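You operate a simulated robot arm through the tools that you are given. There is no shell and no other tool.

The job below is to be done with a simulated robot arm. You get a single attempt, and the scene is never put back.

Task
Shut the yellow-striped carton's long flaps and tape the seam with the green strip.
Fine: press the strip flat, then push the carton a hand's width back from the table edge.

It is judged by the outcome, as a careful person would: the job done as asked, and still so three seconds after it is handed in. It fails if anything else is knocked over, pushed out of place, dropped, spilled or broken.

Robot
A 7-joint arm with a fingered hand, fixed in place. Base frame: the origin is at the foot of the arm, x ahead of it, y to its left, z up; the work surface is at about z = 0.8. Units: m, degrees, N and s.
Its first joint turns from -149.0 to 149.0 degrees. Payload 3.5 kg.
The tool frame sits at the grasp point between the pads (the TCP): z along the fingers, y along the line on which they close. The tips reach 0.03 m beyond it. The gripper opens to 0.104 m. The gripper's body begins 0.035 m behind the TCP. The gripper is a hand of 4 fingers: y runs from the thumb to the fingers, the wrist lies at [-0.015, -0.11, -0.186] in the tool frame, and closing takes about 1.5 s.
Orientation is that of the tool frame in the base frame, as a unit quaternion [w, x, y, z]. With the fingers straight down and the wrist toward the robot, the tool's x, y and z point along [0, 1, 0], [1, 0, 0] and [0, 0, -1] of the base frame.

Tools
- The arm moves only by the tool drive_tool. Its argument "motion" is text: rows parted by semicolons, each of 6 numbers parted by spaces: the shift along the base's x, y, z in m, then the turn, a rotation vector about the base's x, y, z in degrees. In form: x y z ax ay az; .... A call has 1 to 20 rows; each row shifts and turns the commanded pose from where the row before left it. "fingers" is the closure, from 0 (fully open) to 1 (shut), set as the call begins (left out, the last holds). Rows are played at 5 a second. More than 0.05 m and 8.6 degrees between two rows, or a gripper value outside its range, and nothing of the call is played. Where a pose cannot be reached the arm comes as near as it can. A force on the tool above 40 N (or 10 N above the force at the start of the call, whichever is more), or a blocked arm, ends the call early, and 0.2 s more pass. Each finger travels about 0.045 m/s and halts on what it meets, pressing with about 33 N; the grip force reading is that of the motor and also rises with nothing between the fingers. The clock runs only during rows and for 0.2 s after the last one: add rows that do not move to give the fingers time. It gives the time, the measured TCP pose, the force on the tool (base axes), the opening and the grip force at its end, in the units of the frame above (readings bear some noise), with the torque about the TCP (base axes, N m) and any sound that the robot's microphone picked up.
- Cameras (640 x 400 px; columns grow to the right, rows downward): "scene" is fixed at [0.4011, -0.6491, 1.4712]; the picture's right is [1.00, -0.08, 0.00], its down [-0.04, -0.44, -0.90] and it looks along [0.07, 0.90, -0.44] (base axes); focal length 315 px, centre (320, 200). "wrist" rides on the gripper at [0.061, -0.092, -0.13] in the tool frame; the picture's right is [-0.81, 0.27, -0.52], its down [-0.53, -0.71, 0.46] and it looks along [-0.24, 0.64, 0.72] (tool axes); focal length 275 px, centre (320, 200).
- get_image(camera): a new picture of that camera. It takes no simulated time.
- slide_trunk(by): slides the trunk up (or, below 0, down) by that many m; the arm rides with it, the base frame stays. It gives what a move gives, with no picture.
- set_fingers(index, middle, ring, thumb_bend, thumb_turn): sets how far each is bent, from 0 (flat) to 100 (curled in); at 30 the hand is open as for a grip, at 70 the pads meet at the TCP. One left out holds its place. A second passes; each finger stops where it meets its share of the squeeze, and holds until it gets a number again. A gripper value or a shape takes the hand back. It gives what a move gives, with no picture; readings hold the bend of each and the force on the fingers (four entries, about 0 where the hand has none), thumb and palm. thumb_turn goes from beside the hand (0) to across from the fingers (100), as for a grip.
- grasp_type(shape): the hand has 4 fingers and takes this shape, open, in about a second: jaw (thumb against the fingers, like two jaws); tri (thumb and two fingers); tip (a fingertip pinch); poke (one finger out to press); point (the index stretched); flat (the hand flat); cup (the hand cupped); fist (a fist). The gripper value then closes the fingers along that shape, each until it touches; the sizes above hold for jaw. It gives what a move gives, with no picture.
- measure_at(camera, pixels): for up to 12 pixels [column, row] of the newest picture of that camera ("zoom" is the newest enlarged one), the place [x, y, z] in the base frame of the surface seen there, good to about 0.003 m. It takes no simulated time.
- inspect(camera, box): a new picture of the part [left, top, right, bottom] of that camera's present view, enlarged. It takes no simulated time.
- job_done(): hands the job in; it is judged then, once.

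Leave the gripper open and the arm clear of the work at the hand-in unless told otherwise.

The tools are called after "Request:" as a command line: name --argument value ..., lists and objects as JSON in quotes. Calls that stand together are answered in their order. drive_tool: Moves the arm, as the interface text tells. Its arguments: {"type":"object","properties":{"motion":{"type":"string"},"fingers":{"type":"number"}},"required":["motion"]} The other tools are called the same way: slide_trunk (by) slides the trunk up or down; grasp_type (shape) gives the hand a shape; set_fingers (index, middle, ring, thumb_bend, thumb_turn) moves the fingers one by one; get_image (camera) takes a picture; measure_at (camera, pixels) gives the place of the surface under pixels of a picture; inspect (camera, box) takes an enlarged picture of a part of a camera's view; job_done () hands the job in.

At the start:

```text
clock: 0.0
tcp_pos: [0.3732, 0.5349, 1.2543]
orientation: [0.0, 0.707, 0.707, -0.001]
ft_force: [-0.2, 0.3, 0.4]
moment: [0.01, 0.03, 0.02]
grip_width: 0.1036
grip_force: 0.1
shape: jaw
bend: [30.0, 30.0, 30.0, 30.0, 98.0]
finger forces: [0.0, 0.0, 0.0, 0.0, 0.1, 0.1]
trunk travel left (down, up): [-0.625, 0.085]
```

scene: 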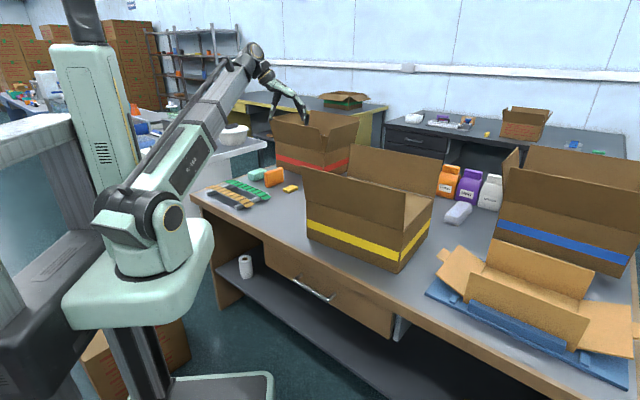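
wrist: 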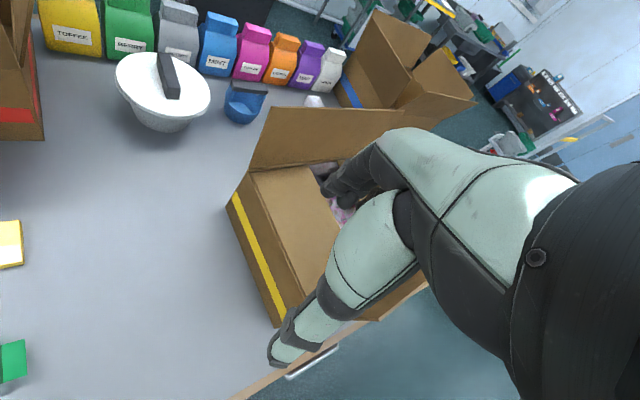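

I see the yellow-striped carton near (365,215) in the scene view, with green strips near (240,190). First I'll look closer at both areas.

Request:
inspect --camera "scene" --box '[280, 130, 460, 290]'

Request:
inspect --camera "scene" --box '[190, 150, 320, 230]'

Request:
get_image --camera "wrist"

```text
2.50 times, centred on (370, 210) of scene
```

zoom: 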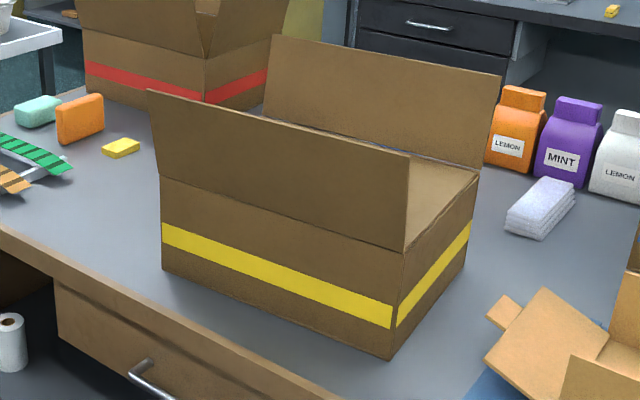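

```text
4.92 times, centred on (255, 190) of scene
```

zoom: 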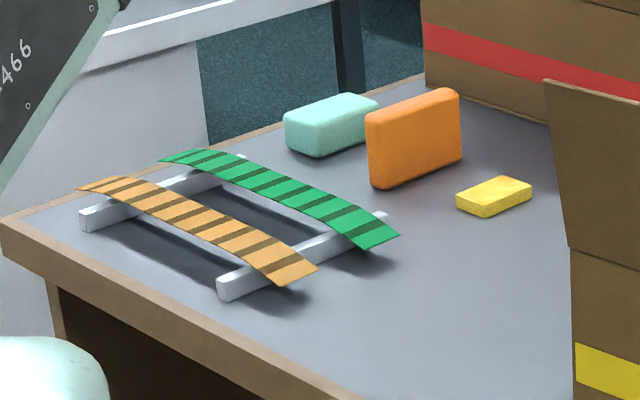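

```text
taken
```

wrist: 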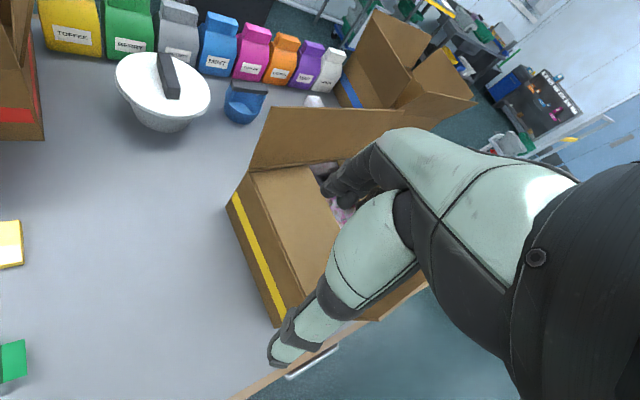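

The green strip rests across two rails; the carton's short flaps seem folded in already, with its two long flaps standing up. I'll measure carton corners (scene px) and then the strip.

Request:
measure_at --camera "scene" --pixels '[[325, 237], [391, 271], [304, 168], [307, 203], [391, 192], [392, 231], [350, 147], [418, 162], [411, 204], [408, 238], [400, 188], [350, 220]]'

Request:
measure_at --camera "scene" --pixels '[[223, 182], [230, 181], [245, 189], [260, 196], [270, 198], [265, 199], [235, 207], [240, 204], [304, 240], [210, 195], [203, 198], [290, 189]]'

Request:
get_image --camera "scene"

```text
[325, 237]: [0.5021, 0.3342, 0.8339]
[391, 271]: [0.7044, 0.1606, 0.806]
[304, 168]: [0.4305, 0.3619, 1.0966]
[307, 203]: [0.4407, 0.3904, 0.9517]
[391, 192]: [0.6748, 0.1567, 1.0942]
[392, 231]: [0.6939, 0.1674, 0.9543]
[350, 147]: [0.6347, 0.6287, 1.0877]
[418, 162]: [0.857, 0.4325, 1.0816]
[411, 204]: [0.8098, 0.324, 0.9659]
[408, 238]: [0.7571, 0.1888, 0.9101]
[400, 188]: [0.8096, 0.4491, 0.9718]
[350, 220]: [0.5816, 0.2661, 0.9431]
```

```text
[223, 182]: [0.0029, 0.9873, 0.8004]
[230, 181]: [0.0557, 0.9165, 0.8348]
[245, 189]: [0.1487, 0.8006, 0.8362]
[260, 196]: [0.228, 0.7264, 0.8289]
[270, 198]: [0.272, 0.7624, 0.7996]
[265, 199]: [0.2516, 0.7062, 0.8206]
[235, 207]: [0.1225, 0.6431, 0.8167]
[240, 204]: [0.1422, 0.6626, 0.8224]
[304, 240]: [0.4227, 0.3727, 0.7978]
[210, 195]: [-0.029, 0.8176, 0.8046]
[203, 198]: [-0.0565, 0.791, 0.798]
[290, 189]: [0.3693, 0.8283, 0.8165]
```

```text
taken
```

scene: 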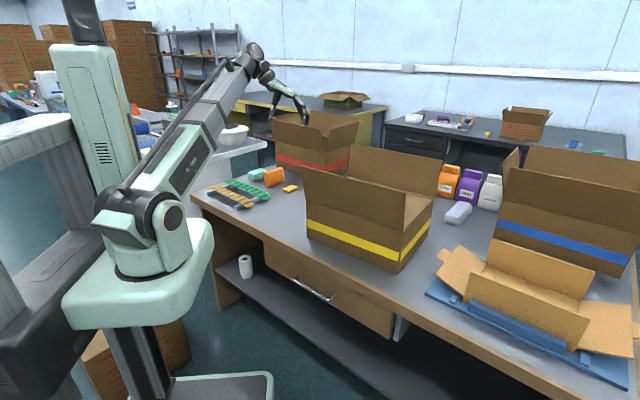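

Now I'll measure the strip's outline, rails and table edge with zoomed views.

Request:
inspect --camera "scene" --box '[195, 165, 285, 221]'

```text
7.11 times, centred on (240, 193) of scene
```

zoom: 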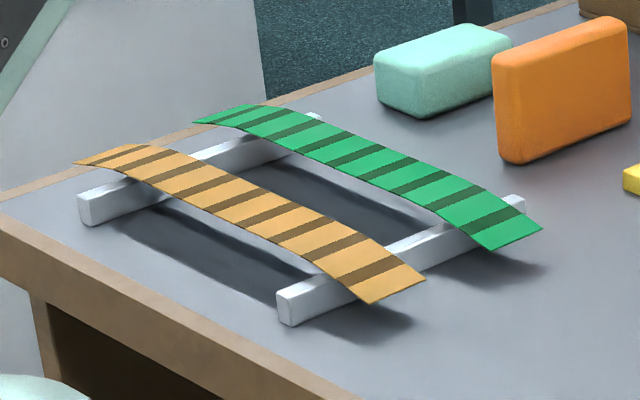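

The green strip's ends overhang the rails at about zoom (245,112) and (515,235). I measure its corners, the rails and the table edge.

Request:
measure_at --camera "zoom" --pixels '[[198, 122], [245, 106], [270, 107], [240, 125], [310, 148], [400, 172], [440, 210], [487, 189], [494, 247], [539, 229], [510, 233], [370, 165]]'

Request:
measure_at --camera "zoom" --pixels '[[85, 195], [310, 118], [285, 295], [518, 202], [380, 255], [285, 330], [5, 218], [200, 320], [360, 395], [300, 110], [390, 60], [570, 90]]'

```text
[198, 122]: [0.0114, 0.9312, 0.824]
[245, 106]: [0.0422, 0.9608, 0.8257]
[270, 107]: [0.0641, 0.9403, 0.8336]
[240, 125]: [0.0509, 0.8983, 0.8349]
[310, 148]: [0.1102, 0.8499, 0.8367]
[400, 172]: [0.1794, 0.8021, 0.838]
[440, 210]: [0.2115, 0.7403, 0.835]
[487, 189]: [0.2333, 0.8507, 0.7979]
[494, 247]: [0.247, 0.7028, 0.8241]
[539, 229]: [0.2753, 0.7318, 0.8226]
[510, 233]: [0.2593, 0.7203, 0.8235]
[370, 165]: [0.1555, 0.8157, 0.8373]
```

```text
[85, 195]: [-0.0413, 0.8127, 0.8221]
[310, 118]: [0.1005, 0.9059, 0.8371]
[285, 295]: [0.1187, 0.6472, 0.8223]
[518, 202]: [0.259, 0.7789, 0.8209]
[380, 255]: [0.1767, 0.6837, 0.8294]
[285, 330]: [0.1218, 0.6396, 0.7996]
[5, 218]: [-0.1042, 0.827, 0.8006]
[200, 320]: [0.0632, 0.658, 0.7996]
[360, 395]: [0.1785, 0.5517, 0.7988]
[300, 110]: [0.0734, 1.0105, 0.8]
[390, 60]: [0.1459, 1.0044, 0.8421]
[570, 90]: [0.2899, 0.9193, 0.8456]
```

Next I measure the table edge next to the carton and the carton's faces.

Request:
inspect --camera "scene" --box '[290, 180, 430, 300]'

```text
3.33 times, centred on (360, 240) of scene
```

zoom: 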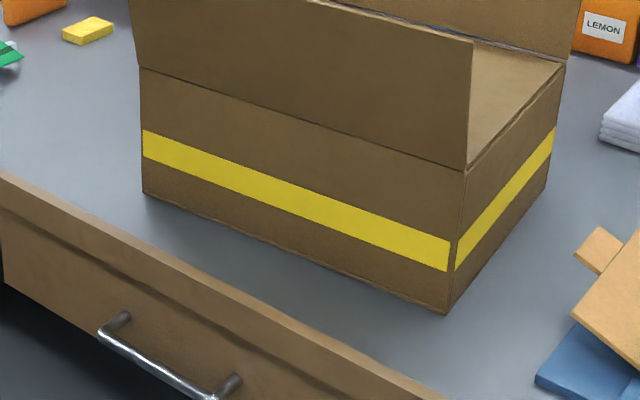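

Measuring: table-edge points, the carton's bottom corners and top corners.

Request:
measure_at --camera "zoom" --pixels '[[3, 172], [200, 275], [330, 343], [425, 394], [145, 190], [445, 310], [545, 190], [146, 68], [460, 175], [468, 168], [560, 65], [520, 60]]'

Request:
measure_at --camera "zoom" --pixels '[[470, 45], [134, 5], [480, 100], [500, 110], [478, 55], [300, 60], [440, 160], [480, 48], [545, 58], [566, 50], [480, 30], [560, 130]]'

```text
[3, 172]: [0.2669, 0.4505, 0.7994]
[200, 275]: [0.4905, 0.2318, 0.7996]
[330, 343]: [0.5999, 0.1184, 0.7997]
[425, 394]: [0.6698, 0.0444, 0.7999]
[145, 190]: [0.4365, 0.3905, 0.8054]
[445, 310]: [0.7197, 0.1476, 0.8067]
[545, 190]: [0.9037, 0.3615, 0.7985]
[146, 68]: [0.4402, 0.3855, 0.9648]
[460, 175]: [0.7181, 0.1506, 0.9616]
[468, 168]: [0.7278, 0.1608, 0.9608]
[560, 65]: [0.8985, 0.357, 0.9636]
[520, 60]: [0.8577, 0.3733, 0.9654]
```

```text
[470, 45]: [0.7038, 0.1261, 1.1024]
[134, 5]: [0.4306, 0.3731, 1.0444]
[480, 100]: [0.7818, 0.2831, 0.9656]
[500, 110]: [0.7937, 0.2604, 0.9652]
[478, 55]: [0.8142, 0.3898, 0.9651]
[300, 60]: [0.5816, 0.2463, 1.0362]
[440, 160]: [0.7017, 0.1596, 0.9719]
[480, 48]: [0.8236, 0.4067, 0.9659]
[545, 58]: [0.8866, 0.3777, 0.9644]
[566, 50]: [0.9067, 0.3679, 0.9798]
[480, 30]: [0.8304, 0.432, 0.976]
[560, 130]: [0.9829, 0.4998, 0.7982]
```

The table edge runs at about −45°, and the carton is about 0.374 × 0.28 × 0.16 m, turned about 5° from the edge. Now I check what stands behind the carton with the wrist view: bags, bowl at (163,95), blue cup at (243,103), and the carton's far flap.

Request:
measure_at --camera "wrist" --pixels '[[163, 110], [205, 115], [240, 120], [262, 95], [275, 80], [305, 88], [325, 92], [315, 101], [250, 165], [275, 110], [400, 112], [340, 160]]'

Request:
measure_at --camera "wrist" --pixels '[[228, 207], [278, 325], [255, 175], [300, 200], [300, 290], [340, 212], [320, 168], [375, 318], [355, 285], [30, 140], [20, 245], [15, 360]]'

Request:
inspect --camera "wrist" --box '[200, 80, 440, 340]'

```text
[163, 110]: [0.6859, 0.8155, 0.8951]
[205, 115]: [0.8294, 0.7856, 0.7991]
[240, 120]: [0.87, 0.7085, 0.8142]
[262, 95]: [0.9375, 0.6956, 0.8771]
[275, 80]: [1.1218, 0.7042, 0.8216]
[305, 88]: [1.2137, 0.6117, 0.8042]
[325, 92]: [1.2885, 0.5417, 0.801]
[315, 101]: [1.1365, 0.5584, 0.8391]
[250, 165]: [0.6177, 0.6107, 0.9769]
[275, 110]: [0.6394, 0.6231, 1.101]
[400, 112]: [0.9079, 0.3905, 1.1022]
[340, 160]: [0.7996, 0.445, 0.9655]
```

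```text
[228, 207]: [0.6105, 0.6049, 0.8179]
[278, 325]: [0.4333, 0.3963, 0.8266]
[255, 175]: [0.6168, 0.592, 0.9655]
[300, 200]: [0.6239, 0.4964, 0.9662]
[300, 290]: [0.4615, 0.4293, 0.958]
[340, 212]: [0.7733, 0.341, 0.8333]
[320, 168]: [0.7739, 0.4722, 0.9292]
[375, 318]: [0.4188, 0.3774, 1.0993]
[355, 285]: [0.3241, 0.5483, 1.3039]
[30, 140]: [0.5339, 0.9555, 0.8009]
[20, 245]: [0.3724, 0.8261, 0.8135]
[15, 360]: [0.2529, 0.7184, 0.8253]
```

```text
1.54 times, centred on (320, 210) of wrist
```

zoom: 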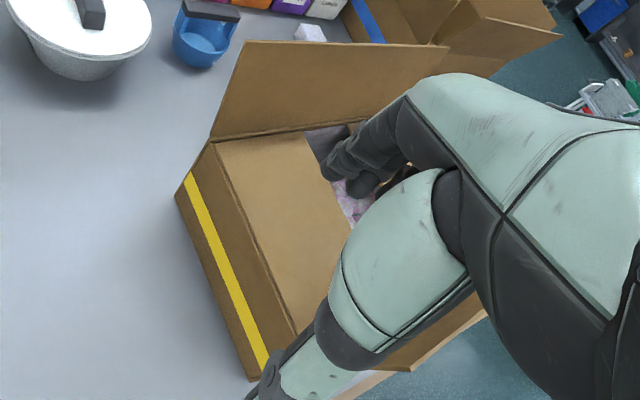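

Clear space lies behind the carton (scoop and bowl about 0.2 m off). I'll try the flat hand shape to fold the flaps; the hand is in free air, so I set it and look.

Request:
grasp_type --shape "flat"

Request:
get_image --camera "wrist"

Request:
inspect --camera "scene" --box '[210, 30, 370, 150]'

```text
clock: 0.9
tcp_pos: [0.3718, 0.5357, 1.2543]
orientation: [-0.001, 0.708, 0.707, -0.001]
ft_force: [-0.4, -0.2, 0.1]
moment: [0.0, 0.01, -0.01]
grip_width: 0.096
grip_force: 0.0
shape: flat
bend: [0.0, 0.0, 0.0, 39.0, 0.0]
finger forces: [0.0, 0.0, 0.1, 0.2, 0.0, 0.0]
trunk travel left (down, up): [-0.625, 0.085]
```

```text
taken
```

wrist: 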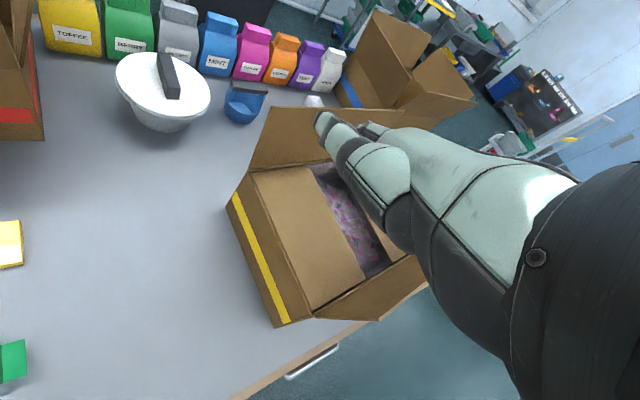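

```text
3.33 times, centred on (290, 90) of scene
```

zoom: 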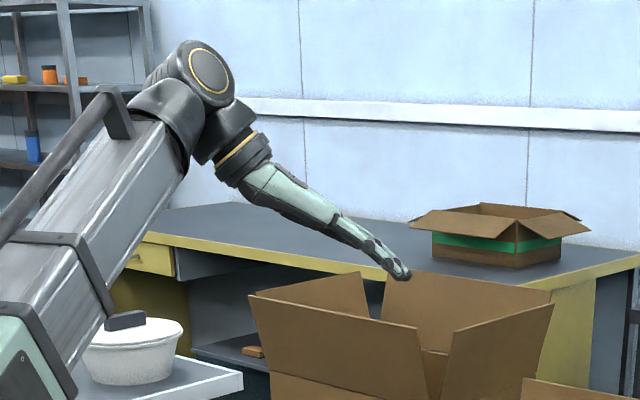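

The flat hand points forward and down. I'll measure its fingertip and wrist spots to know its geometry: zoom (405,275), (335,225), (262,185), (245,165).

Request:
measure_at --camera "zoom" --pixels '[[404, 274], [390, 262], [370, 250], [335, 220], [290, 200], [262, 180], [235, 165], [220, 130], [205, 75], [390, 270], [340, 230], [300, 212]]'

Request:
measure_at --camera "wrist" --pixels '[[320, 120], [328, 130], [365, 125], [345, 155], [380, 160], [385, 200], [400, 230], [420, 180], [480, 200], [330, 118], [340, 200], [355, 215]]'

```text
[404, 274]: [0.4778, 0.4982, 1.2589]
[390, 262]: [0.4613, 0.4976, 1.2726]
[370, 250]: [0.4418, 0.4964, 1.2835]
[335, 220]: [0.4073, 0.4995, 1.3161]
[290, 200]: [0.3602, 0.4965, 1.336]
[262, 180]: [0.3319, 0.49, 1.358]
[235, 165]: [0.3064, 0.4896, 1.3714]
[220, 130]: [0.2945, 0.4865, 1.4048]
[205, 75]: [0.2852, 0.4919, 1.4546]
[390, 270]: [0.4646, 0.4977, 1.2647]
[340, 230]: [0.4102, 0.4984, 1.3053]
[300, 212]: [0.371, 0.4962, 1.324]
```

```text
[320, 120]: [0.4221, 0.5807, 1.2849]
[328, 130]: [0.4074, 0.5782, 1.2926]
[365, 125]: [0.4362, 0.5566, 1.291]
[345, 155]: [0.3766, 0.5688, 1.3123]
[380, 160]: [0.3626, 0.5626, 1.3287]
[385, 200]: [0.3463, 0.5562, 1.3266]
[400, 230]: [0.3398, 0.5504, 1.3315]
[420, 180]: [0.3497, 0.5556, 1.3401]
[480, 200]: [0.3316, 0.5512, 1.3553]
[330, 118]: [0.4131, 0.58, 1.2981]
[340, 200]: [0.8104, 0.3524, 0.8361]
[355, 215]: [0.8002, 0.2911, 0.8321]
```

Fingertips in flat shape sit about 0.106 m ahead of the TCP. For the far flap I'll hook its outside with fingers pointing down, thumb tucked to the side. Set the fingers, then move over the far flap at height while yawing 50° to align with the carton.

Request:
set_fingers --index 30 --middle 30 --ring 30 --thumb_bend 0 --thumb_turn 0

Request:
drive_tool --motion "0.04 -0.003 0 0 0 5; 0.04 -0.003 0 0 0 5; 0.04 -0.003 0 0 0 5; 0.04 -0.003 0 0 0 5; 0.04 -0.003 0 0 0 5; 0.04 -0.003 0 0 0 5; 0.04 -0.003 0 0 0 5; 0.04 -0.003 0 0 0 5; 0.04 -0.003 0 0 0 5; 0.04 -0.003 0 0 0 5; 0 0 0 0 0 0"

Request:
get_image --camera "scene"

Request:
get_image --camera "wrist"

```text
clock: 1.9
tcp_pos: [0.3731, 0.5363, 1.254]
orientation: [0.0, 0.707, 0.707, 0.0]
ft_force: [0.6, 0.8, 0.2]
moment: [0.02, -0.02, 0.0]
grip_width: 0.1575
grip_force: 0.0
shape: fingers
bend: [30.0, 30.0, 30.0, 0.0, 0.0]
finger forces: [0.1, 0.1, 0.0, 0.1, 0.1, 0.0]
trunk travel left (down, up): [-0.625, 0.085]
```

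```text
clock: 4.3
tcp_pos: [0.7724, 0.5055, 1.2552]
orientation: [0.0, 0.342, 0.94, 0.001]
ft_force: [0.1, 0.5, -0.1]
moment: [0.01, 0.03, -0.02]
grip_width: 0.1576
grip_force: 0.0
shape: fingers
bend: [30.0, 30.0, 30.0, 0.0, 0.0]
finger forces: [0.0, 0.1, 0.0, 0.1, 0.1, 0.0]
trunk travel left (down, up): [-0.625, 0.085]
```

```text
taken
```

scene: 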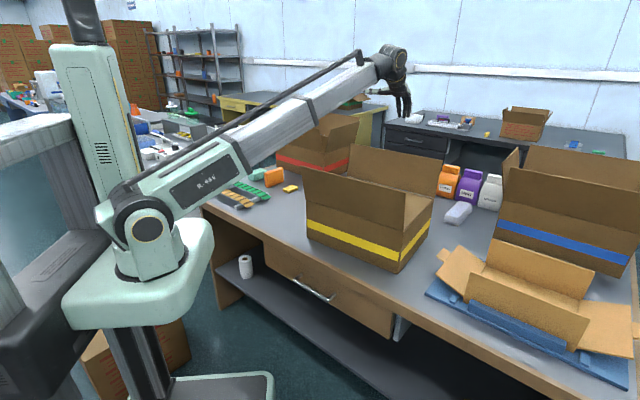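

```text
taken
```

wrist: 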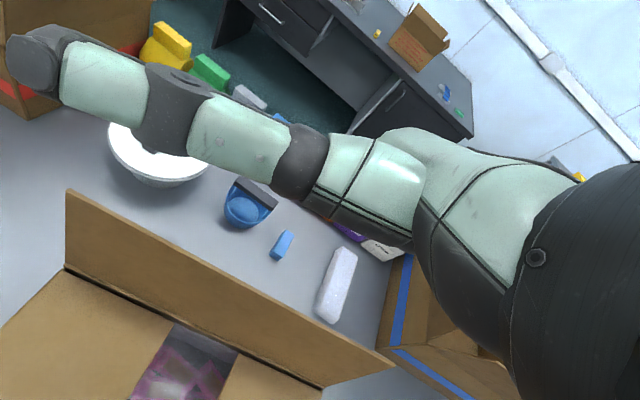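

The hand is over the far flap, yaw aligned, but the thumb sticks out sideways. I'll bend the thumb in and measure the flap's top edge at wrist (70,192), (230,280), (393,362).

Request:
set_fingers --thumb_bend 45

Request:
get_image --camera "wrist"

Request:
measure_at --camera "wrist" --pixels '[[70, 196], [150, 240], [230, 283], [300, 320], [385, 363], [70, 262], [320, 385], [60, 320], [180, 380]]'

Request:
inspect --camera "scene" --box '[330, 30, 450, 130]'

```text
clock: 5.3
tcp_pos: [0.7728, 0.5064, 1.2553]
orientation: [0.0, 0.342, 0.94, -0.001]
ft_force: [-0.1, 0.7, 0.0]
moment: [-0.01, 0.03, -0.02]
grip_width: 0.1274
grip_force: 0.1
shape: fingers
bend: [30.0, 30.0, 30.0, 45.0, 0.0]
finger forces: [0.0, 0.1, 0.0, 0.1, 0.1, 0.1]
trunk travel left (down, up): [-0.625, 0.085]
```

```text
taken
```

wrist: 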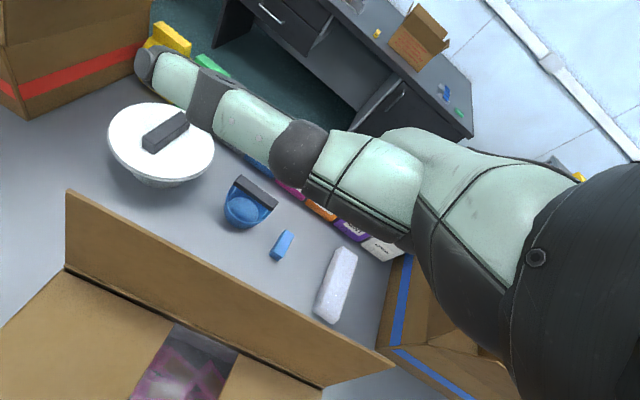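

```text
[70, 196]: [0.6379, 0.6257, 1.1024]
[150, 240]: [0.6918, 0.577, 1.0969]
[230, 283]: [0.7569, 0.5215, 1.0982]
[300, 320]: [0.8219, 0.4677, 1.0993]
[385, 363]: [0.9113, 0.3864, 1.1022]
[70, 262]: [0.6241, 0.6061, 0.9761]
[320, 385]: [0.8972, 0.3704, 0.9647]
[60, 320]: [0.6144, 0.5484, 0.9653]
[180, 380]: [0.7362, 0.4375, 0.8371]
```

```text
4.00 times, centred on (390, 80) of scene
```

zoom: 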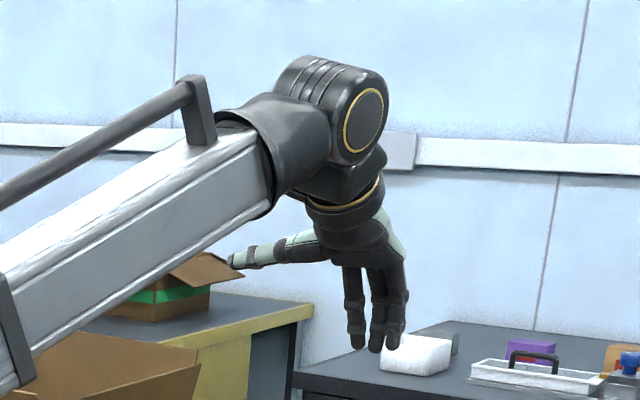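

Fingers point down as intended, thumb off to the side. I measure the fingertips at zoom (358,342), (376,348), (393,343).

Request:
measure_at --camera "zoom" --pixels '[[358, 342], [376, 345], [393, 341], [235, 260], [385, 270], [352, 270], [350, 235], [310, 260]]'

```text
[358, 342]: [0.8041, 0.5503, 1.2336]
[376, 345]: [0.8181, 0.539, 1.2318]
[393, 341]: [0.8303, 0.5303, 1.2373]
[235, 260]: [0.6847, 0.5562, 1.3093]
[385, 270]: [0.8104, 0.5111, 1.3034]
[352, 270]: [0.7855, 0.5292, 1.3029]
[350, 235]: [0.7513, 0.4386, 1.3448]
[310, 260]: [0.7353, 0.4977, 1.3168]
```

Fingertips are 0.056 m outward of the TCP, well outside the flap (its top edge is right under the TCP). I descend straight 0.17 m so the tips hang behind the flap at z≈1.055.

Request:
drive_tool --motion "0 0 -0.035 0 0 0; 0 0 -0.035 0 0 0; 0 0 -0.035 0 0 0; 0 0 -0.035 0 0 0; 0 0 -0.03 0 0 0; 0 0 0 0 0 0"

Request:
get_image --camera "scene"

Request:
get_image --camera "wrist"

```text
clock: 6.7
tcp_pos: [0.7733, 0.5078, 1.0852]
orientation: [0.001, 0.343, 0.939, 0.0]
ft_force: [0.1, 0.3, -1.4]
moment: [0.02, 0.01, -0.01]
grip_width: 0.1273
grip_force: 0.0
shape: fingers
bend: [30.0, 30.0, 30.0, 45.0, 0.0]
finger forces: [0.0, 0.0, 0.0, 0.0, 0.1, 0.0]
trunk travel left (down, up): [-0.625, 0.085]
```

```text
taken
```

scene: 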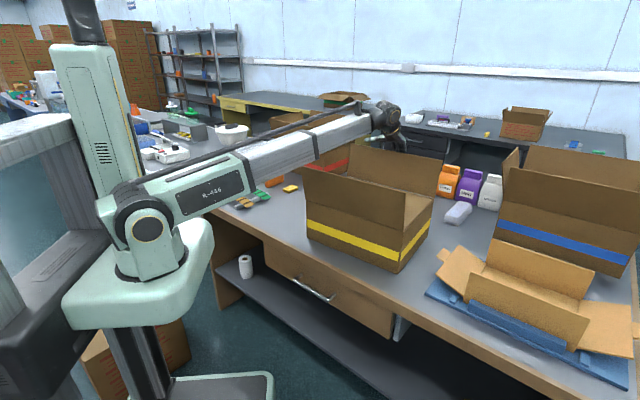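

```text
taken
```

wrist: 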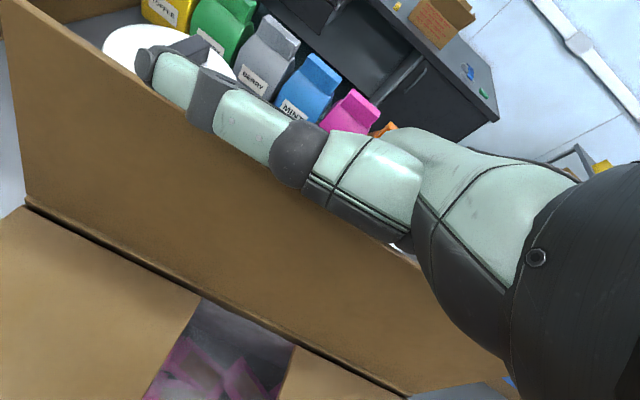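

The forearm passes over the near side of the carton; I check its height there: scene (345,135), (300,150), (260,160), and elbow (375,115).

Request:
measure_at --camera "scene" --pixels '[[350, 135], [345, 128], [300, 152], [260, 162], [230, 170], [190, 195], [150, 222], [375, 115]]'

```text
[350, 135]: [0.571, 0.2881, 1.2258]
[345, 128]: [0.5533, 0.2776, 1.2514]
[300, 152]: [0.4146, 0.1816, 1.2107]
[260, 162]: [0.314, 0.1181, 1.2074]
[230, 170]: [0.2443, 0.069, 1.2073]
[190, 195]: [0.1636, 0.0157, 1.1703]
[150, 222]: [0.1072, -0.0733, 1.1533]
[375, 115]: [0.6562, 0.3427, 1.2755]
```

The arm clears the near flap by about 0.1 m. Now I pull the far flap inward with the fingers along an arc around its hinge.

Request:
drive_tool --motion "-0.0148 -0.0176 0 0 0 0; -0.0148 -0.0176 0 0 0 0; -0.0129 -0.0153 0.005 0 0 0; -0.0129 -0.0153 0 0 0 0; -0.0129 -0.0153 -0.002 0 0 0; -0.0129 -0.0153 -0.005 0 0 0; -0.0097 -0.0115 -0.008 0 0 0; -0.0097 -0.0115 -0.012 0 0 0; -0.0077 -0.0092 -0.014 0 0 0; -0.0052 -0.0061 -0.014 0 0 0"

Request:
get_image --camera "scene"

Request:
get_image --camera "wrist"

```text
clock: 8.9
tcp_pos: [0.6607, 0.3708, 1.0349]
orientation: [0.0, 0.342, 0.94, 0.0]
ft_force: [-0.1, 0.9, -0.7]
moment: [-0.02, -0.01, -0.01]
grip_width: 0.1275
grip_force: 0.0
shape: fingers
bend: [30.0, 30.0, 30.0, 45.0, 0.0]
finger forces: [0.1, 0.0, 0.1, 0.0, 0.0, 0.0]
trunk travel left (down, up): [-0.625, 0.085]
```

```text
taken
```

scene: 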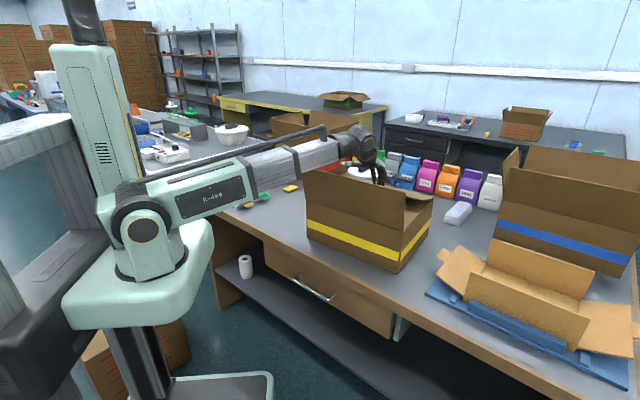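

```text
taken
```

wrist: 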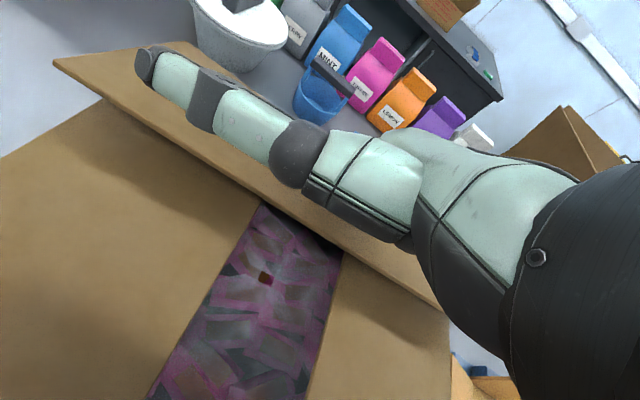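

The far flap has tipped past 45° and follows the fingers with little force. I continue down onto the carton top.

Request:
drive_tool --motion "-0.004 -0.0046 -0.012 0 0 0; -0.0026 -0.0031 -0.01 0 0 0; 0 0 -0.008 0 0 0; 0 0 -0.006 0 0 0; 0 0 0 0 0 0"

Request:
get_image --camera "wrist"

```text
clock: 10.1
tcp_pos: [0.6537, 0.363, 1.0016]
orientation: [0.001, 0.342, 0.94, 0.0]
ft_force: [-0.3, -2.0, 13.6]
moment: [0.5, -0.61, -0.03]
grip_width: 0.1272
grip_force: 6.6
shape: fingers
bend: [30.0, 30.0, 30.0, 45.0, 0.0]
finger forces: [0.1, 13.3, 0.0, 0.1, 0.0, 0.0]
trunk travel left (down, up): [-0.625, 0.085]
```

```text
taken
```

wrist: 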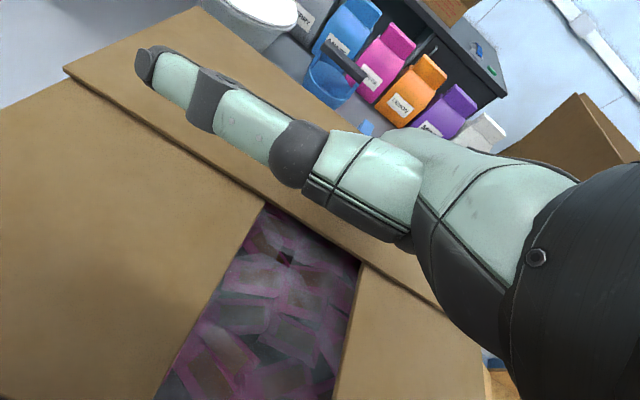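

The flap is flush with 13.6 N contact. I lift away and check whether it stays shut.

Request:
drive_tool --motion "0 0 0.02 0 0 0; 0 0 0.04 0 0 0; 0 0 0.04 0 0 0; 0 0 0.04 0 0 0; 0 0 0.04 0 0 0; 0 0 0.03 0 0 0; 0 0 0 0 0 0"

Request:
get_image --camera "wrist"

Request:
get_image --camera "scene"

```text
clock: 11.7
tcp_pos: [0.6541, 0.3618, 1.2071]
orientation: [0.0, 0.342, 0.94, 0.0]
ft_force: [0.6, 0.6, -0.6]
moment: [-0.04, -0.03, 0.02]
grip_width: 0.1273
grip_force: 0.0
shape: fingers
bend: [30.0, 30.0, 30.0, 45.0, 0.0]
finger forces: [0.0, 0.1, 0.0, 0.0, 0.0, 0.0]
trunk travel left (down, up): [-0.625, 0.085]
```

```text
taken
```

wrist: 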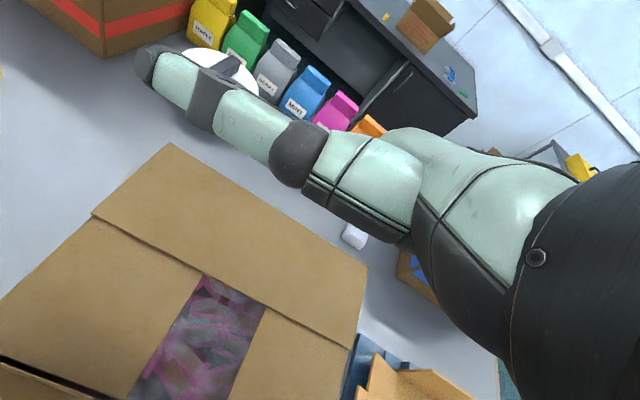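

```text
taken
```

scene: 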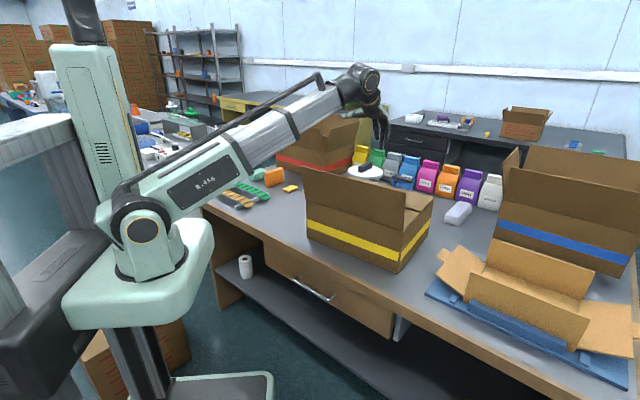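

It stayed shut. I measure the closed far flap's edge and hinge heights: wrist (100,213), (220,275), (345,343), (172,150), (250,205), (340,265).

Request:
measure_at --camera "wrist" --pixels '[[100, 210], [220, 272], [345, 338], [172, 150], [250, 205], [355, 265], [50, 300], [10, 352], [290, 350], [60, 270]]'

```text
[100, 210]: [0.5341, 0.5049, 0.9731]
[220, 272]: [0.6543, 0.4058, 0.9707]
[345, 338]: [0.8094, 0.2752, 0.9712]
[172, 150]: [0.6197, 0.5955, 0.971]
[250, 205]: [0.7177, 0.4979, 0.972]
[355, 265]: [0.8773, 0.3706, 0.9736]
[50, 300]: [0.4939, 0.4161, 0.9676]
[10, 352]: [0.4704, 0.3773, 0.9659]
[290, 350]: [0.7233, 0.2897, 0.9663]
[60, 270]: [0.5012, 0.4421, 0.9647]
```

Both measurements show the far flap flat at z≈0.972, and it holds by itself. Next the near flap: I move high to outside of it, near its right-hand half, target TCP (0.588,0.126,1.25).

Request:
drive_tool --motion "0 0 0.03 0 0 0; -0.011 -0.0394 0 0 0 0; -0.011 -0.0394 0 0 0 0; -0.011 -0.0394 0 0 0 0; -0.011 -0.0394 0 0 0 0; -0.011 -0.0394 0 0 0 0; -0.011 -0.0394 0 0 0 0; 0 0 0 0 0 0"

Request:
get_image --camera "scene"

Request:
get_image --camera "wrist"

```text
clock: 13.5
tcp_pos: [0.5858, 0.1276, 1.2377]
orientation: [-0.001, 0.342, 0.94, 0.0]
ft_force: [-0.3, -0.8, 0.3]
moment: [-0.02, 0.01, 0.02]
grip_width: 0.1274
grip_force: 0.1
shape: fingers
bend: [30.0, 30.0, 30.0, 45.0, 0.0]
finger forces: [0.1, 0.0, 0.0, 0.0, 0.1, 0.0]
trunk travel left (down, up): [-0.625, 0.085]
```

```text
taken
```

scene: 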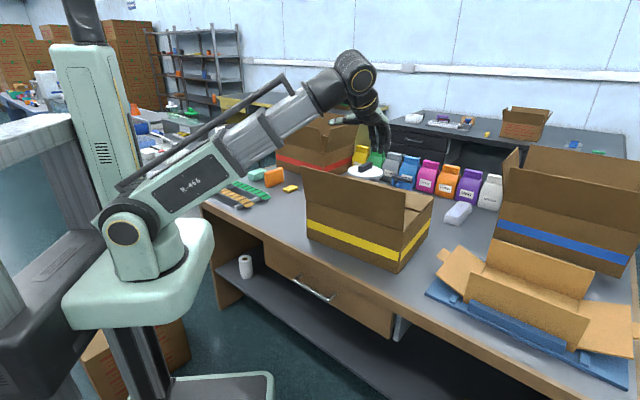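

```text
taken
```

wrist: 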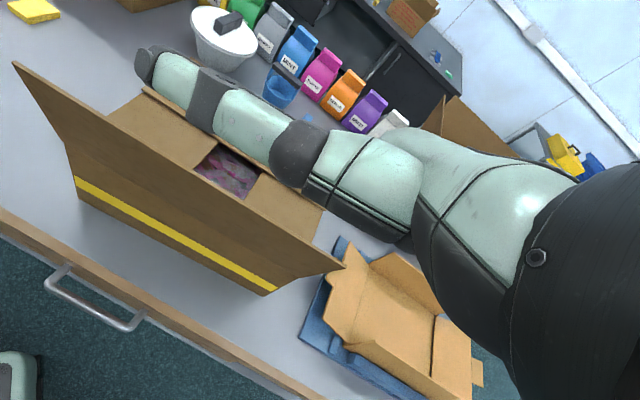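

Reached with no trouble. The flap top is just ahead of the fingers. I back off 15 mm outward and descend so the tips are at z≈1.055 outside the near flap.

Request:
drive_tool --motion "-0.0097 -0.0115 0 0 0 0; 0 0 -0.035 0 0 0; 0 0 -0.035 0 0 0; 0 0 -0.035 0 0 0; 0 0 -0.03 0 0 0; 0 0 -0.018 0 0 0; 0 0 0 0 0 0"

Request:
get_image --camera "scene"

Request:
get_image --camera "wrist"

```text
clock: 15.1
tcp_pos: [0.5761, 0.1156, 1.0854]
orientation: [-0.001, 0.342, 0.94, -0.001]
ft_force: [0.0, 0.1, -0.4]
moment: [0.04, 0.0, -0.01]
grip_width: 0.1275
grip_force: 0.1
shape: fingers
bend: [30.0, 30.0, 30.0, 45.0, 0.0]
finger forces: [0.0, 0.0, 0.0, 0.0, 0.0, 0.0]
trunk travel left (down, up): [-0.625, 0.085]
```

```text
taken
```

scene: 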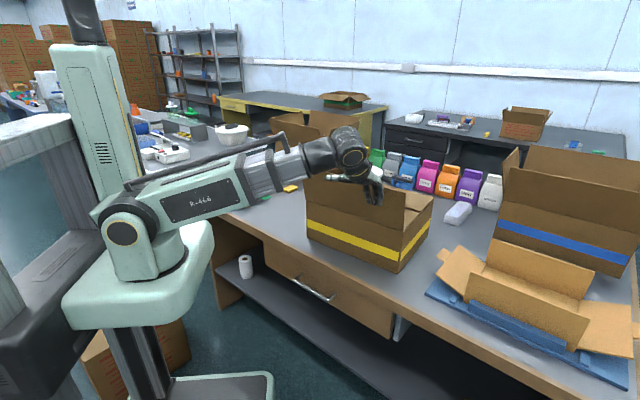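

```text
taken
```

wrist: 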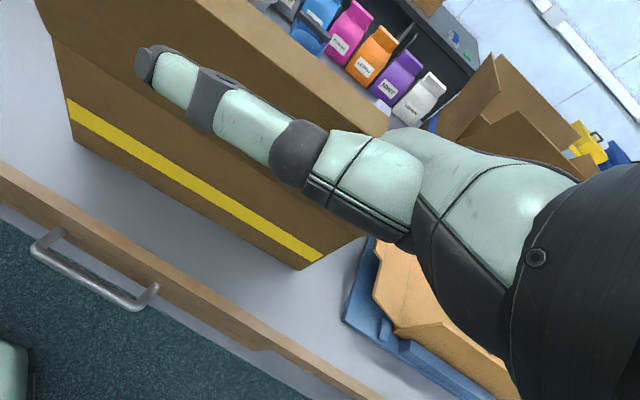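

The hand is outside the near flap. I push it inward and over along an arc mirrored from the far one.

Request:
drive_tool --motion "0.0138 0.0164 0 0 0 0; 0.0138 0.0164 0 0 0 0; 0.0129 0.0153 0.005 0 0 0; 0.0129 0.0153 -0.002 0 0 0; 0.0129 0.0153 -0.005 0 0 0; 0.0097 0.0115 -0.008 0 0 0; 0.0097 0.0115 -0.012 0 0 0; 0.0077 0.0092 -0.014 0 0 0; 0.0052 0.0061 -0.014 0 0 0; 0.0039 0.0046 -0.012 0 0 0; 0.0026 0.0031 -0.01 0 0 0; 0 0 -0.006 0 0 0; 0 0 -0.004 0 0 0; 0 0 0 0 0 0"

Request:
get_image --camera "scene"

Request:
get_image --camera "wrist"

```text
clock: 18.1
tcp_pos: [0.683, 0.2406, 1.0026]
orientation: [0.0, 0.342, 0.94, 0.0]
ft_force: [-0.5, -0.1, 5.1]
moment: [0.14, -0.22, -0.05]
grip_width: 0.1274
grip_force: 1.9
shape: fingers
bend: [30.0, 30.0, 30.0, 45.0, 0.0]
finger forces: [0.0, 4.9, 0.1, 0.0, 0.0, 0.1]
trunk travel left (down, up): [-0.625, 0.085]
```

```text
taken
```

scene: 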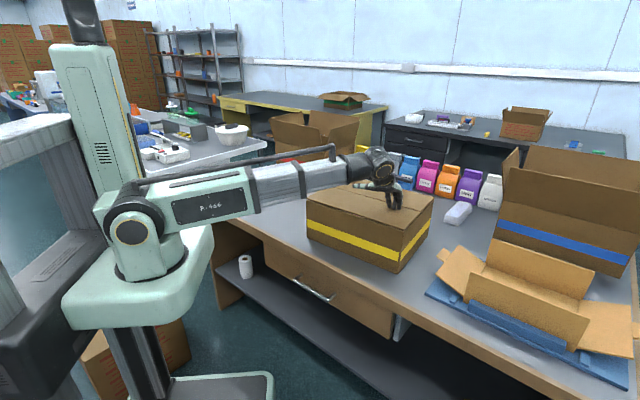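

```text
taken
```

wrist: 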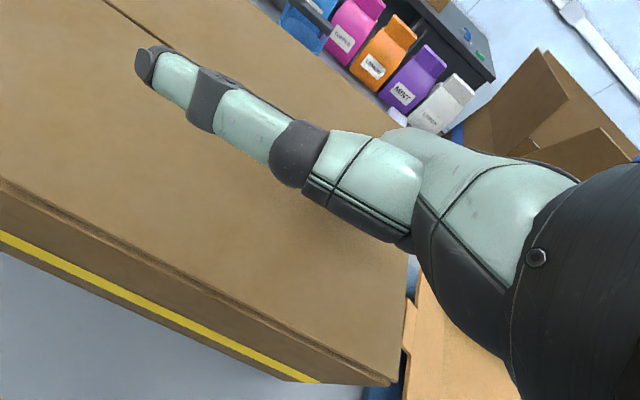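

Both flaps look shut. I lift off and check they stay and whether the carton has shifted.

Request:
drive_tool --motion "0 0 0.02 0 0 0; 0 0 0.04 0 0 0; 0 0 0.04 0 0 0; 0 0 0.04 0 0 0; -0.02 0.02 0.04 0 0 0; -0.03 0.03 0.03 0 0 0; -0.03 0.03 0.03 0 0 0; -0.03 0.03 0.02 0 0 0; 0 0 0 0 0 0"

Request:
get_image --camera "wrist"

Request:
inspect --camera "scene" --box '[290, 150, 450, 290]'

```text
refused: row 6 steps farther than a row can; nothing moved
```

```text
taken
```

wrist: 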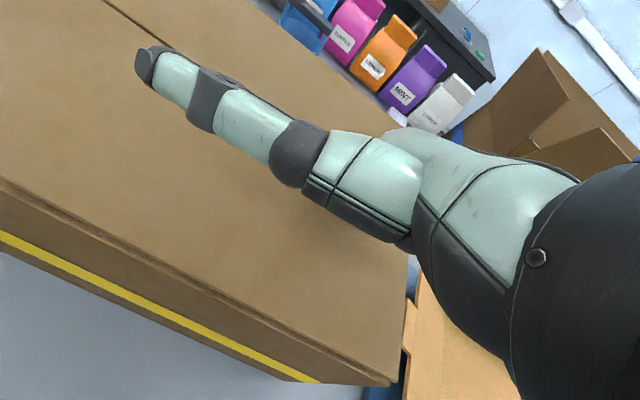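

```text
2.86 times, centred on (370, 220) of scene
```

zoom: 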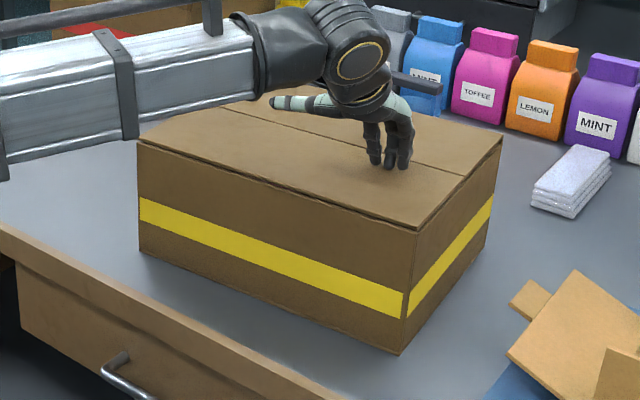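

That call was refused because a row was just over 0.05 m; I use smaller rows to lift and shift left.

Request:
drive_tool --motion "0 0 0.02 0 0 0; 0 0 0.04 0 0 0; 0 0 0.04 0 0 0; 0 0 0.04 0 0 0; -0.02 0.02 0.03 0 0 0; -0.03 0.03 0.02 0 0 0; -0.03 0.03 0.02 0 0 0; -0.03 0.03 0.02 0 0 0; -0.03 0.03 0 0 0 0; 0 0 0 0 0 0"

Request:
get_image --camera "wrist"

Request:
inspect --camera "scene" --box '[290, 150, 450, 290]'

```text
clock: 20.3
tcp_pos: [0.5456, 0.3795, 1.2331]
orientation: [0.001, 0.343, 0.939, 0.001]
ft_force: [-0.1, -1.0, 0.5]
moment: [-0.01, -0.01, 0.01]
grip_width: 0.1272
grip_force: 0.1
shape: fingers
bend: [30.0, 30.0, 30.0, 45.0, 0.0]
finger forces: [0.0, 0.0, 0.0, 0.0, 0.0, 0.1]
trunk travel left (down, up): [-0.625, 0.085]
```

```text
taken
```

wrist: 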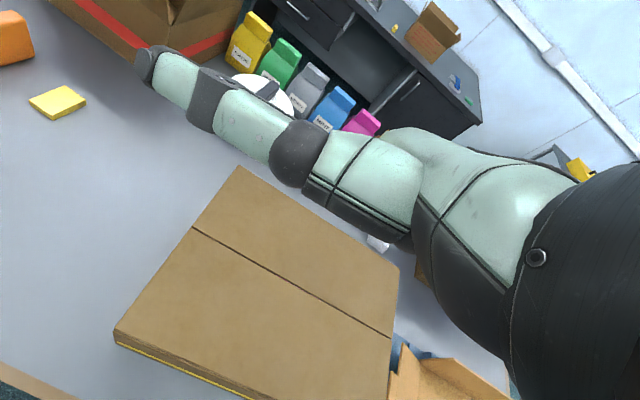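

```text
2.86 times, centred on (370, 220) of scene
```

zoom: 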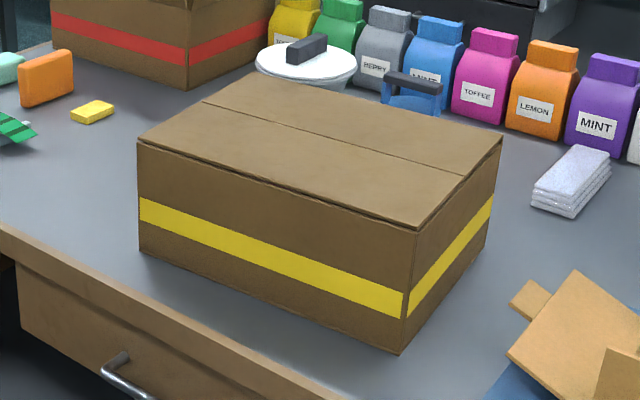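

Both long flaps are shut with a tight seam. I measure the seam line and the top corners for laying the strip.

Request:
measure_at --camera "zoom" --pixels '[[206, 103], [255, 117], [330, 139], [400, 159], [460, 176], [142, 142], [415, 226], [498, 140], [270, 77], [398, 352], [143, 252], [488, 240]]'

Request:
measure_at --camera "wrist" --pixels '[[196, 230], [240, 255], [300, 288], [360, 322], [388, 336], [240, 170], [398, 270], [120, 330]]'

```text
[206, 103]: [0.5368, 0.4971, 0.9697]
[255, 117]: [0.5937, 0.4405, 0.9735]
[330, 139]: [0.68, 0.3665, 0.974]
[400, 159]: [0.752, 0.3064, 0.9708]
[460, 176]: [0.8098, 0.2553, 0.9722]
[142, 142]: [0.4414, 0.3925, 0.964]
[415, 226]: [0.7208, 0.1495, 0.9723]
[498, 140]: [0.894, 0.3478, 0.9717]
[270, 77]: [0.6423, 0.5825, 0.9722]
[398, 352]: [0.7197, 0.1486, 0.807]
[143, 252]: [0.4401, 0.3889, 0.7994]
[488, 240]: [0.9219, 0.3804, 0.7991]
```

```text
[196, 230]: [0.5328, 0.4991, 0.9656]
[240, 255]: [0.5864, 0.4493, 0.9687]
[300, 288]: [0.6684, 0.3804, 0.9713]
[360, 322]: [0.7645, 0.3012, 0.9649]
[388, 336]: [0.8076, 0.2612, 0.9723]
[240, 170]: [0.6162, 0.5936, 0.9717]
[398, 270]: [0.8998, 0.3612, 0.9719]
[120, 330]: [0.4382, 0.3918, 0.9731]
```

Seam: from (0.533,0.499) to (0.810,0.256), mid (0.671,0.378), z≈0.972, direction about −40.5°. Now the strip: centre (0.144,0.832), direction −44.3°, width 0.043. I put the hand back to jaw and travel to above the strip, turning −4.3°.

Request:
grasp_type --shape "jaw"

Request:
drive_tool --motion "-0.0287 0.0323 0 0 0 -0.307; -0.0287 0.0323 0 0 0 -0.307; -0.0287 0.0323 0 0 0 -0.307; -0.0287 0.0323 0 0 0 -0.307; -0.0287 0.0323 0 0 0 -0.307; -0.0287 0.0323 0 0 0 -0.307; -0.0287 0.0323 0 0 0 -0.307; -0.0287 0.0323 0 0 0 -0.307; -0.0287 0.0323 0 0 0 -0.307; -0.0287 0.0323 0 0 0 -0.307; -0.0287 0.0323 0 0 0 -0.307; -0.0287 0.0323 0 0 0 -0.307; -0.0287 0.0323 0 0 0 -0.307; -0.0287 0.0323 0 0 0 -0.307; 0 0 -0.04 0 0 0; 0 0 -0.04 0 0 0; 0 0 -0.04 0 0 0; 0 0 0 0 0 0"

Request:
get_image --camera "scene"

Request:
get_image --camera "wrist"

Request:
inspect --camera "scene" --box '[180, 90, 320, 220]'

```text
clock: 21.2
tcp_pos: [0.5458, 0.3796, 1.2331]
orientation: [0.0, 0.343, 0.939, 0.0]
ft_force: [0.1, -0.2, -0.2]
moment: [-0.01, 0.01, -0.01]
grip_width: 0.1033
grip_force: 0.0
shape: jaw
bend: [30.0, 30.0, 30.0, 30.0, 97.0]
finger forces: [0.1, 0.0, 0.0, 0.1, 0.1, 0.1]
trunk travel left (down, up): [-0.625, 0.085]
```

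```text
clock: 25.0
tcp_pos: [0.1406, 0.8306, 1.1145]
orientation: [-0.001, 0.377, 0.926, 0.0]
ft_force: [-0.4, 0.8, -0.5]
moment: [0.0, -0.03, 0.01]
grip_width: 0.1038
grip_force: 0.1
shape: jaw
bend: [30.0, 30.0, 30.0, 30.0, 97.0]
finger forces: [0.0, 0.0, 0.1, 0.0, 0.0, 0.0]
trunk travel left (down, up): [-0.625, 0.085]
```

```text
taken
```

scene: 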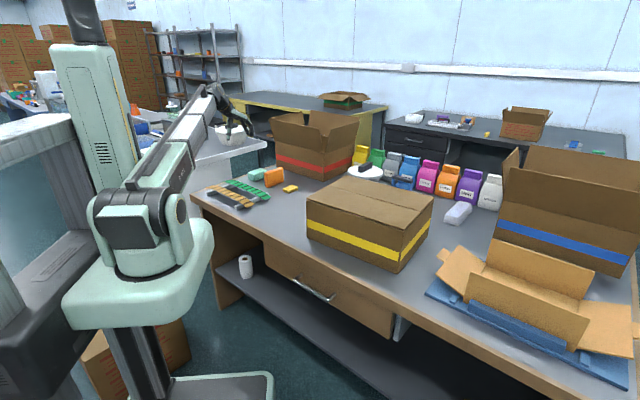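

```text
taken
```

wrist: 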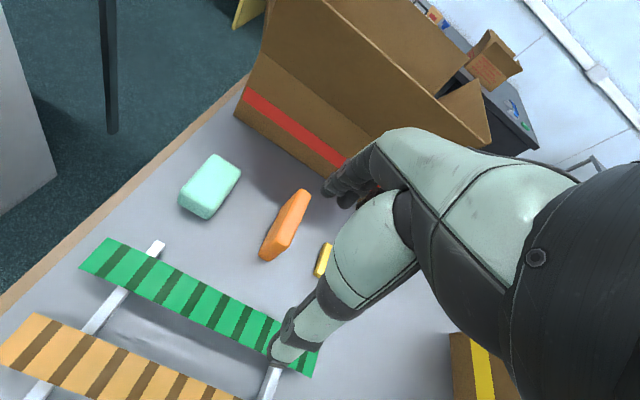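

```text
3.08 times, centred on (250, 155) of scene
```

zoom: 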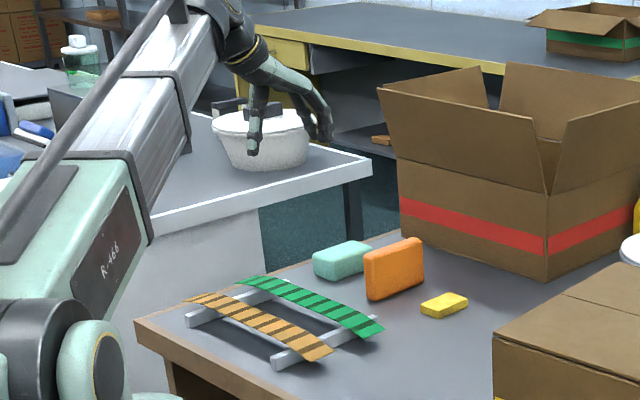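

I see the hand above and behind the strip. I measure the strip again from the wrist view: ends (108,239), (82,266), middle pair (215,287)/(200,320), right end (312,372).

Request:
measure_at --camera "wrist" --pixels '[[109, 240], [83, 266], [150, 258], [128, 286], [200, 284], [180, 312], [245, 306], [225, 334], [312, 370], [317, 350], [60, 325], [165, 360]]'

Request:
drive_tool --motion "0 0 0 0 0 0; 0 0 0 0 0 0; 0 0 0 0 0 0; 0 0 0 0 0 0; 0 0 0 0 0 0; 0 0 0 0 0 0; 0 0 0 0 0 0" --fingers 0.58

Request:
inspect --camera "scene" --box '[200, 80, 270, 130]'

```text
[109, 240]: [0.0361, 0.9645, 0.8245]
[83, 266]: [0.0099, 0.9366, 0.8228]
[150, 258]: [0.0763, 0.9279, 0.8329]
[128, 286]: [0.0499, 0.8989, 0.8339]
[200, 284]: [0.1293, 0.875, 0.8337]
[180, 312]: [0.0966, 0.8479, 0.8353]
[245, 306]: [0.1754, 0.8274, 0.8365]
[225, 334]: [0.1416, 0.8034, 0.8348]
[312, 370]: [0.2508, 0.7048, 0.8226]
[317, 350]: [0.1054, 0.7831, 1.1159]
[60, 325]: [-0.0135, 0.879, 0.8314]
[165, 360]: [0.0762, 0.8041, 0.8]
```

```text
clock: 26.6
tcp_pos: [0.1403, 0.8291, 1.1141]
orientation: [0.001, 0.378, 0.926, -0.001]
ft_force: [-0.4, -0.2, -0.1]
moment: [0.03, 0.0, 0.02]
grip_width: 0.0441
grip_force: 0.1
shape: jaw
bend: [74.0, 48.0, 45.0, 72.0, 100.0]
finger forces: [0.0, 0.0, 0.1, 0.0, 0.0, 0.0]
trunk travel left (down, up): [-0.625, 0.085]
```

```text
8.00 times, centred on (235, 105) of scene
```

zoom: 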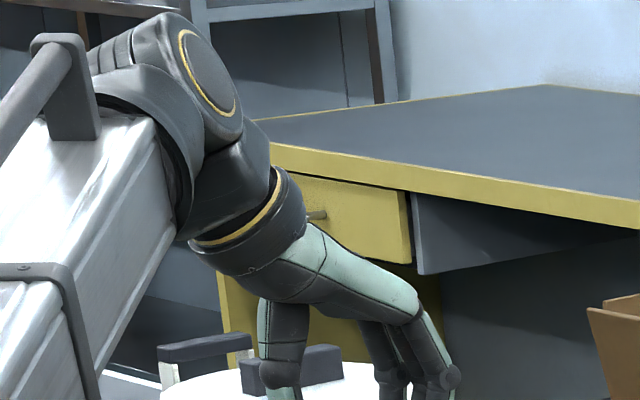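

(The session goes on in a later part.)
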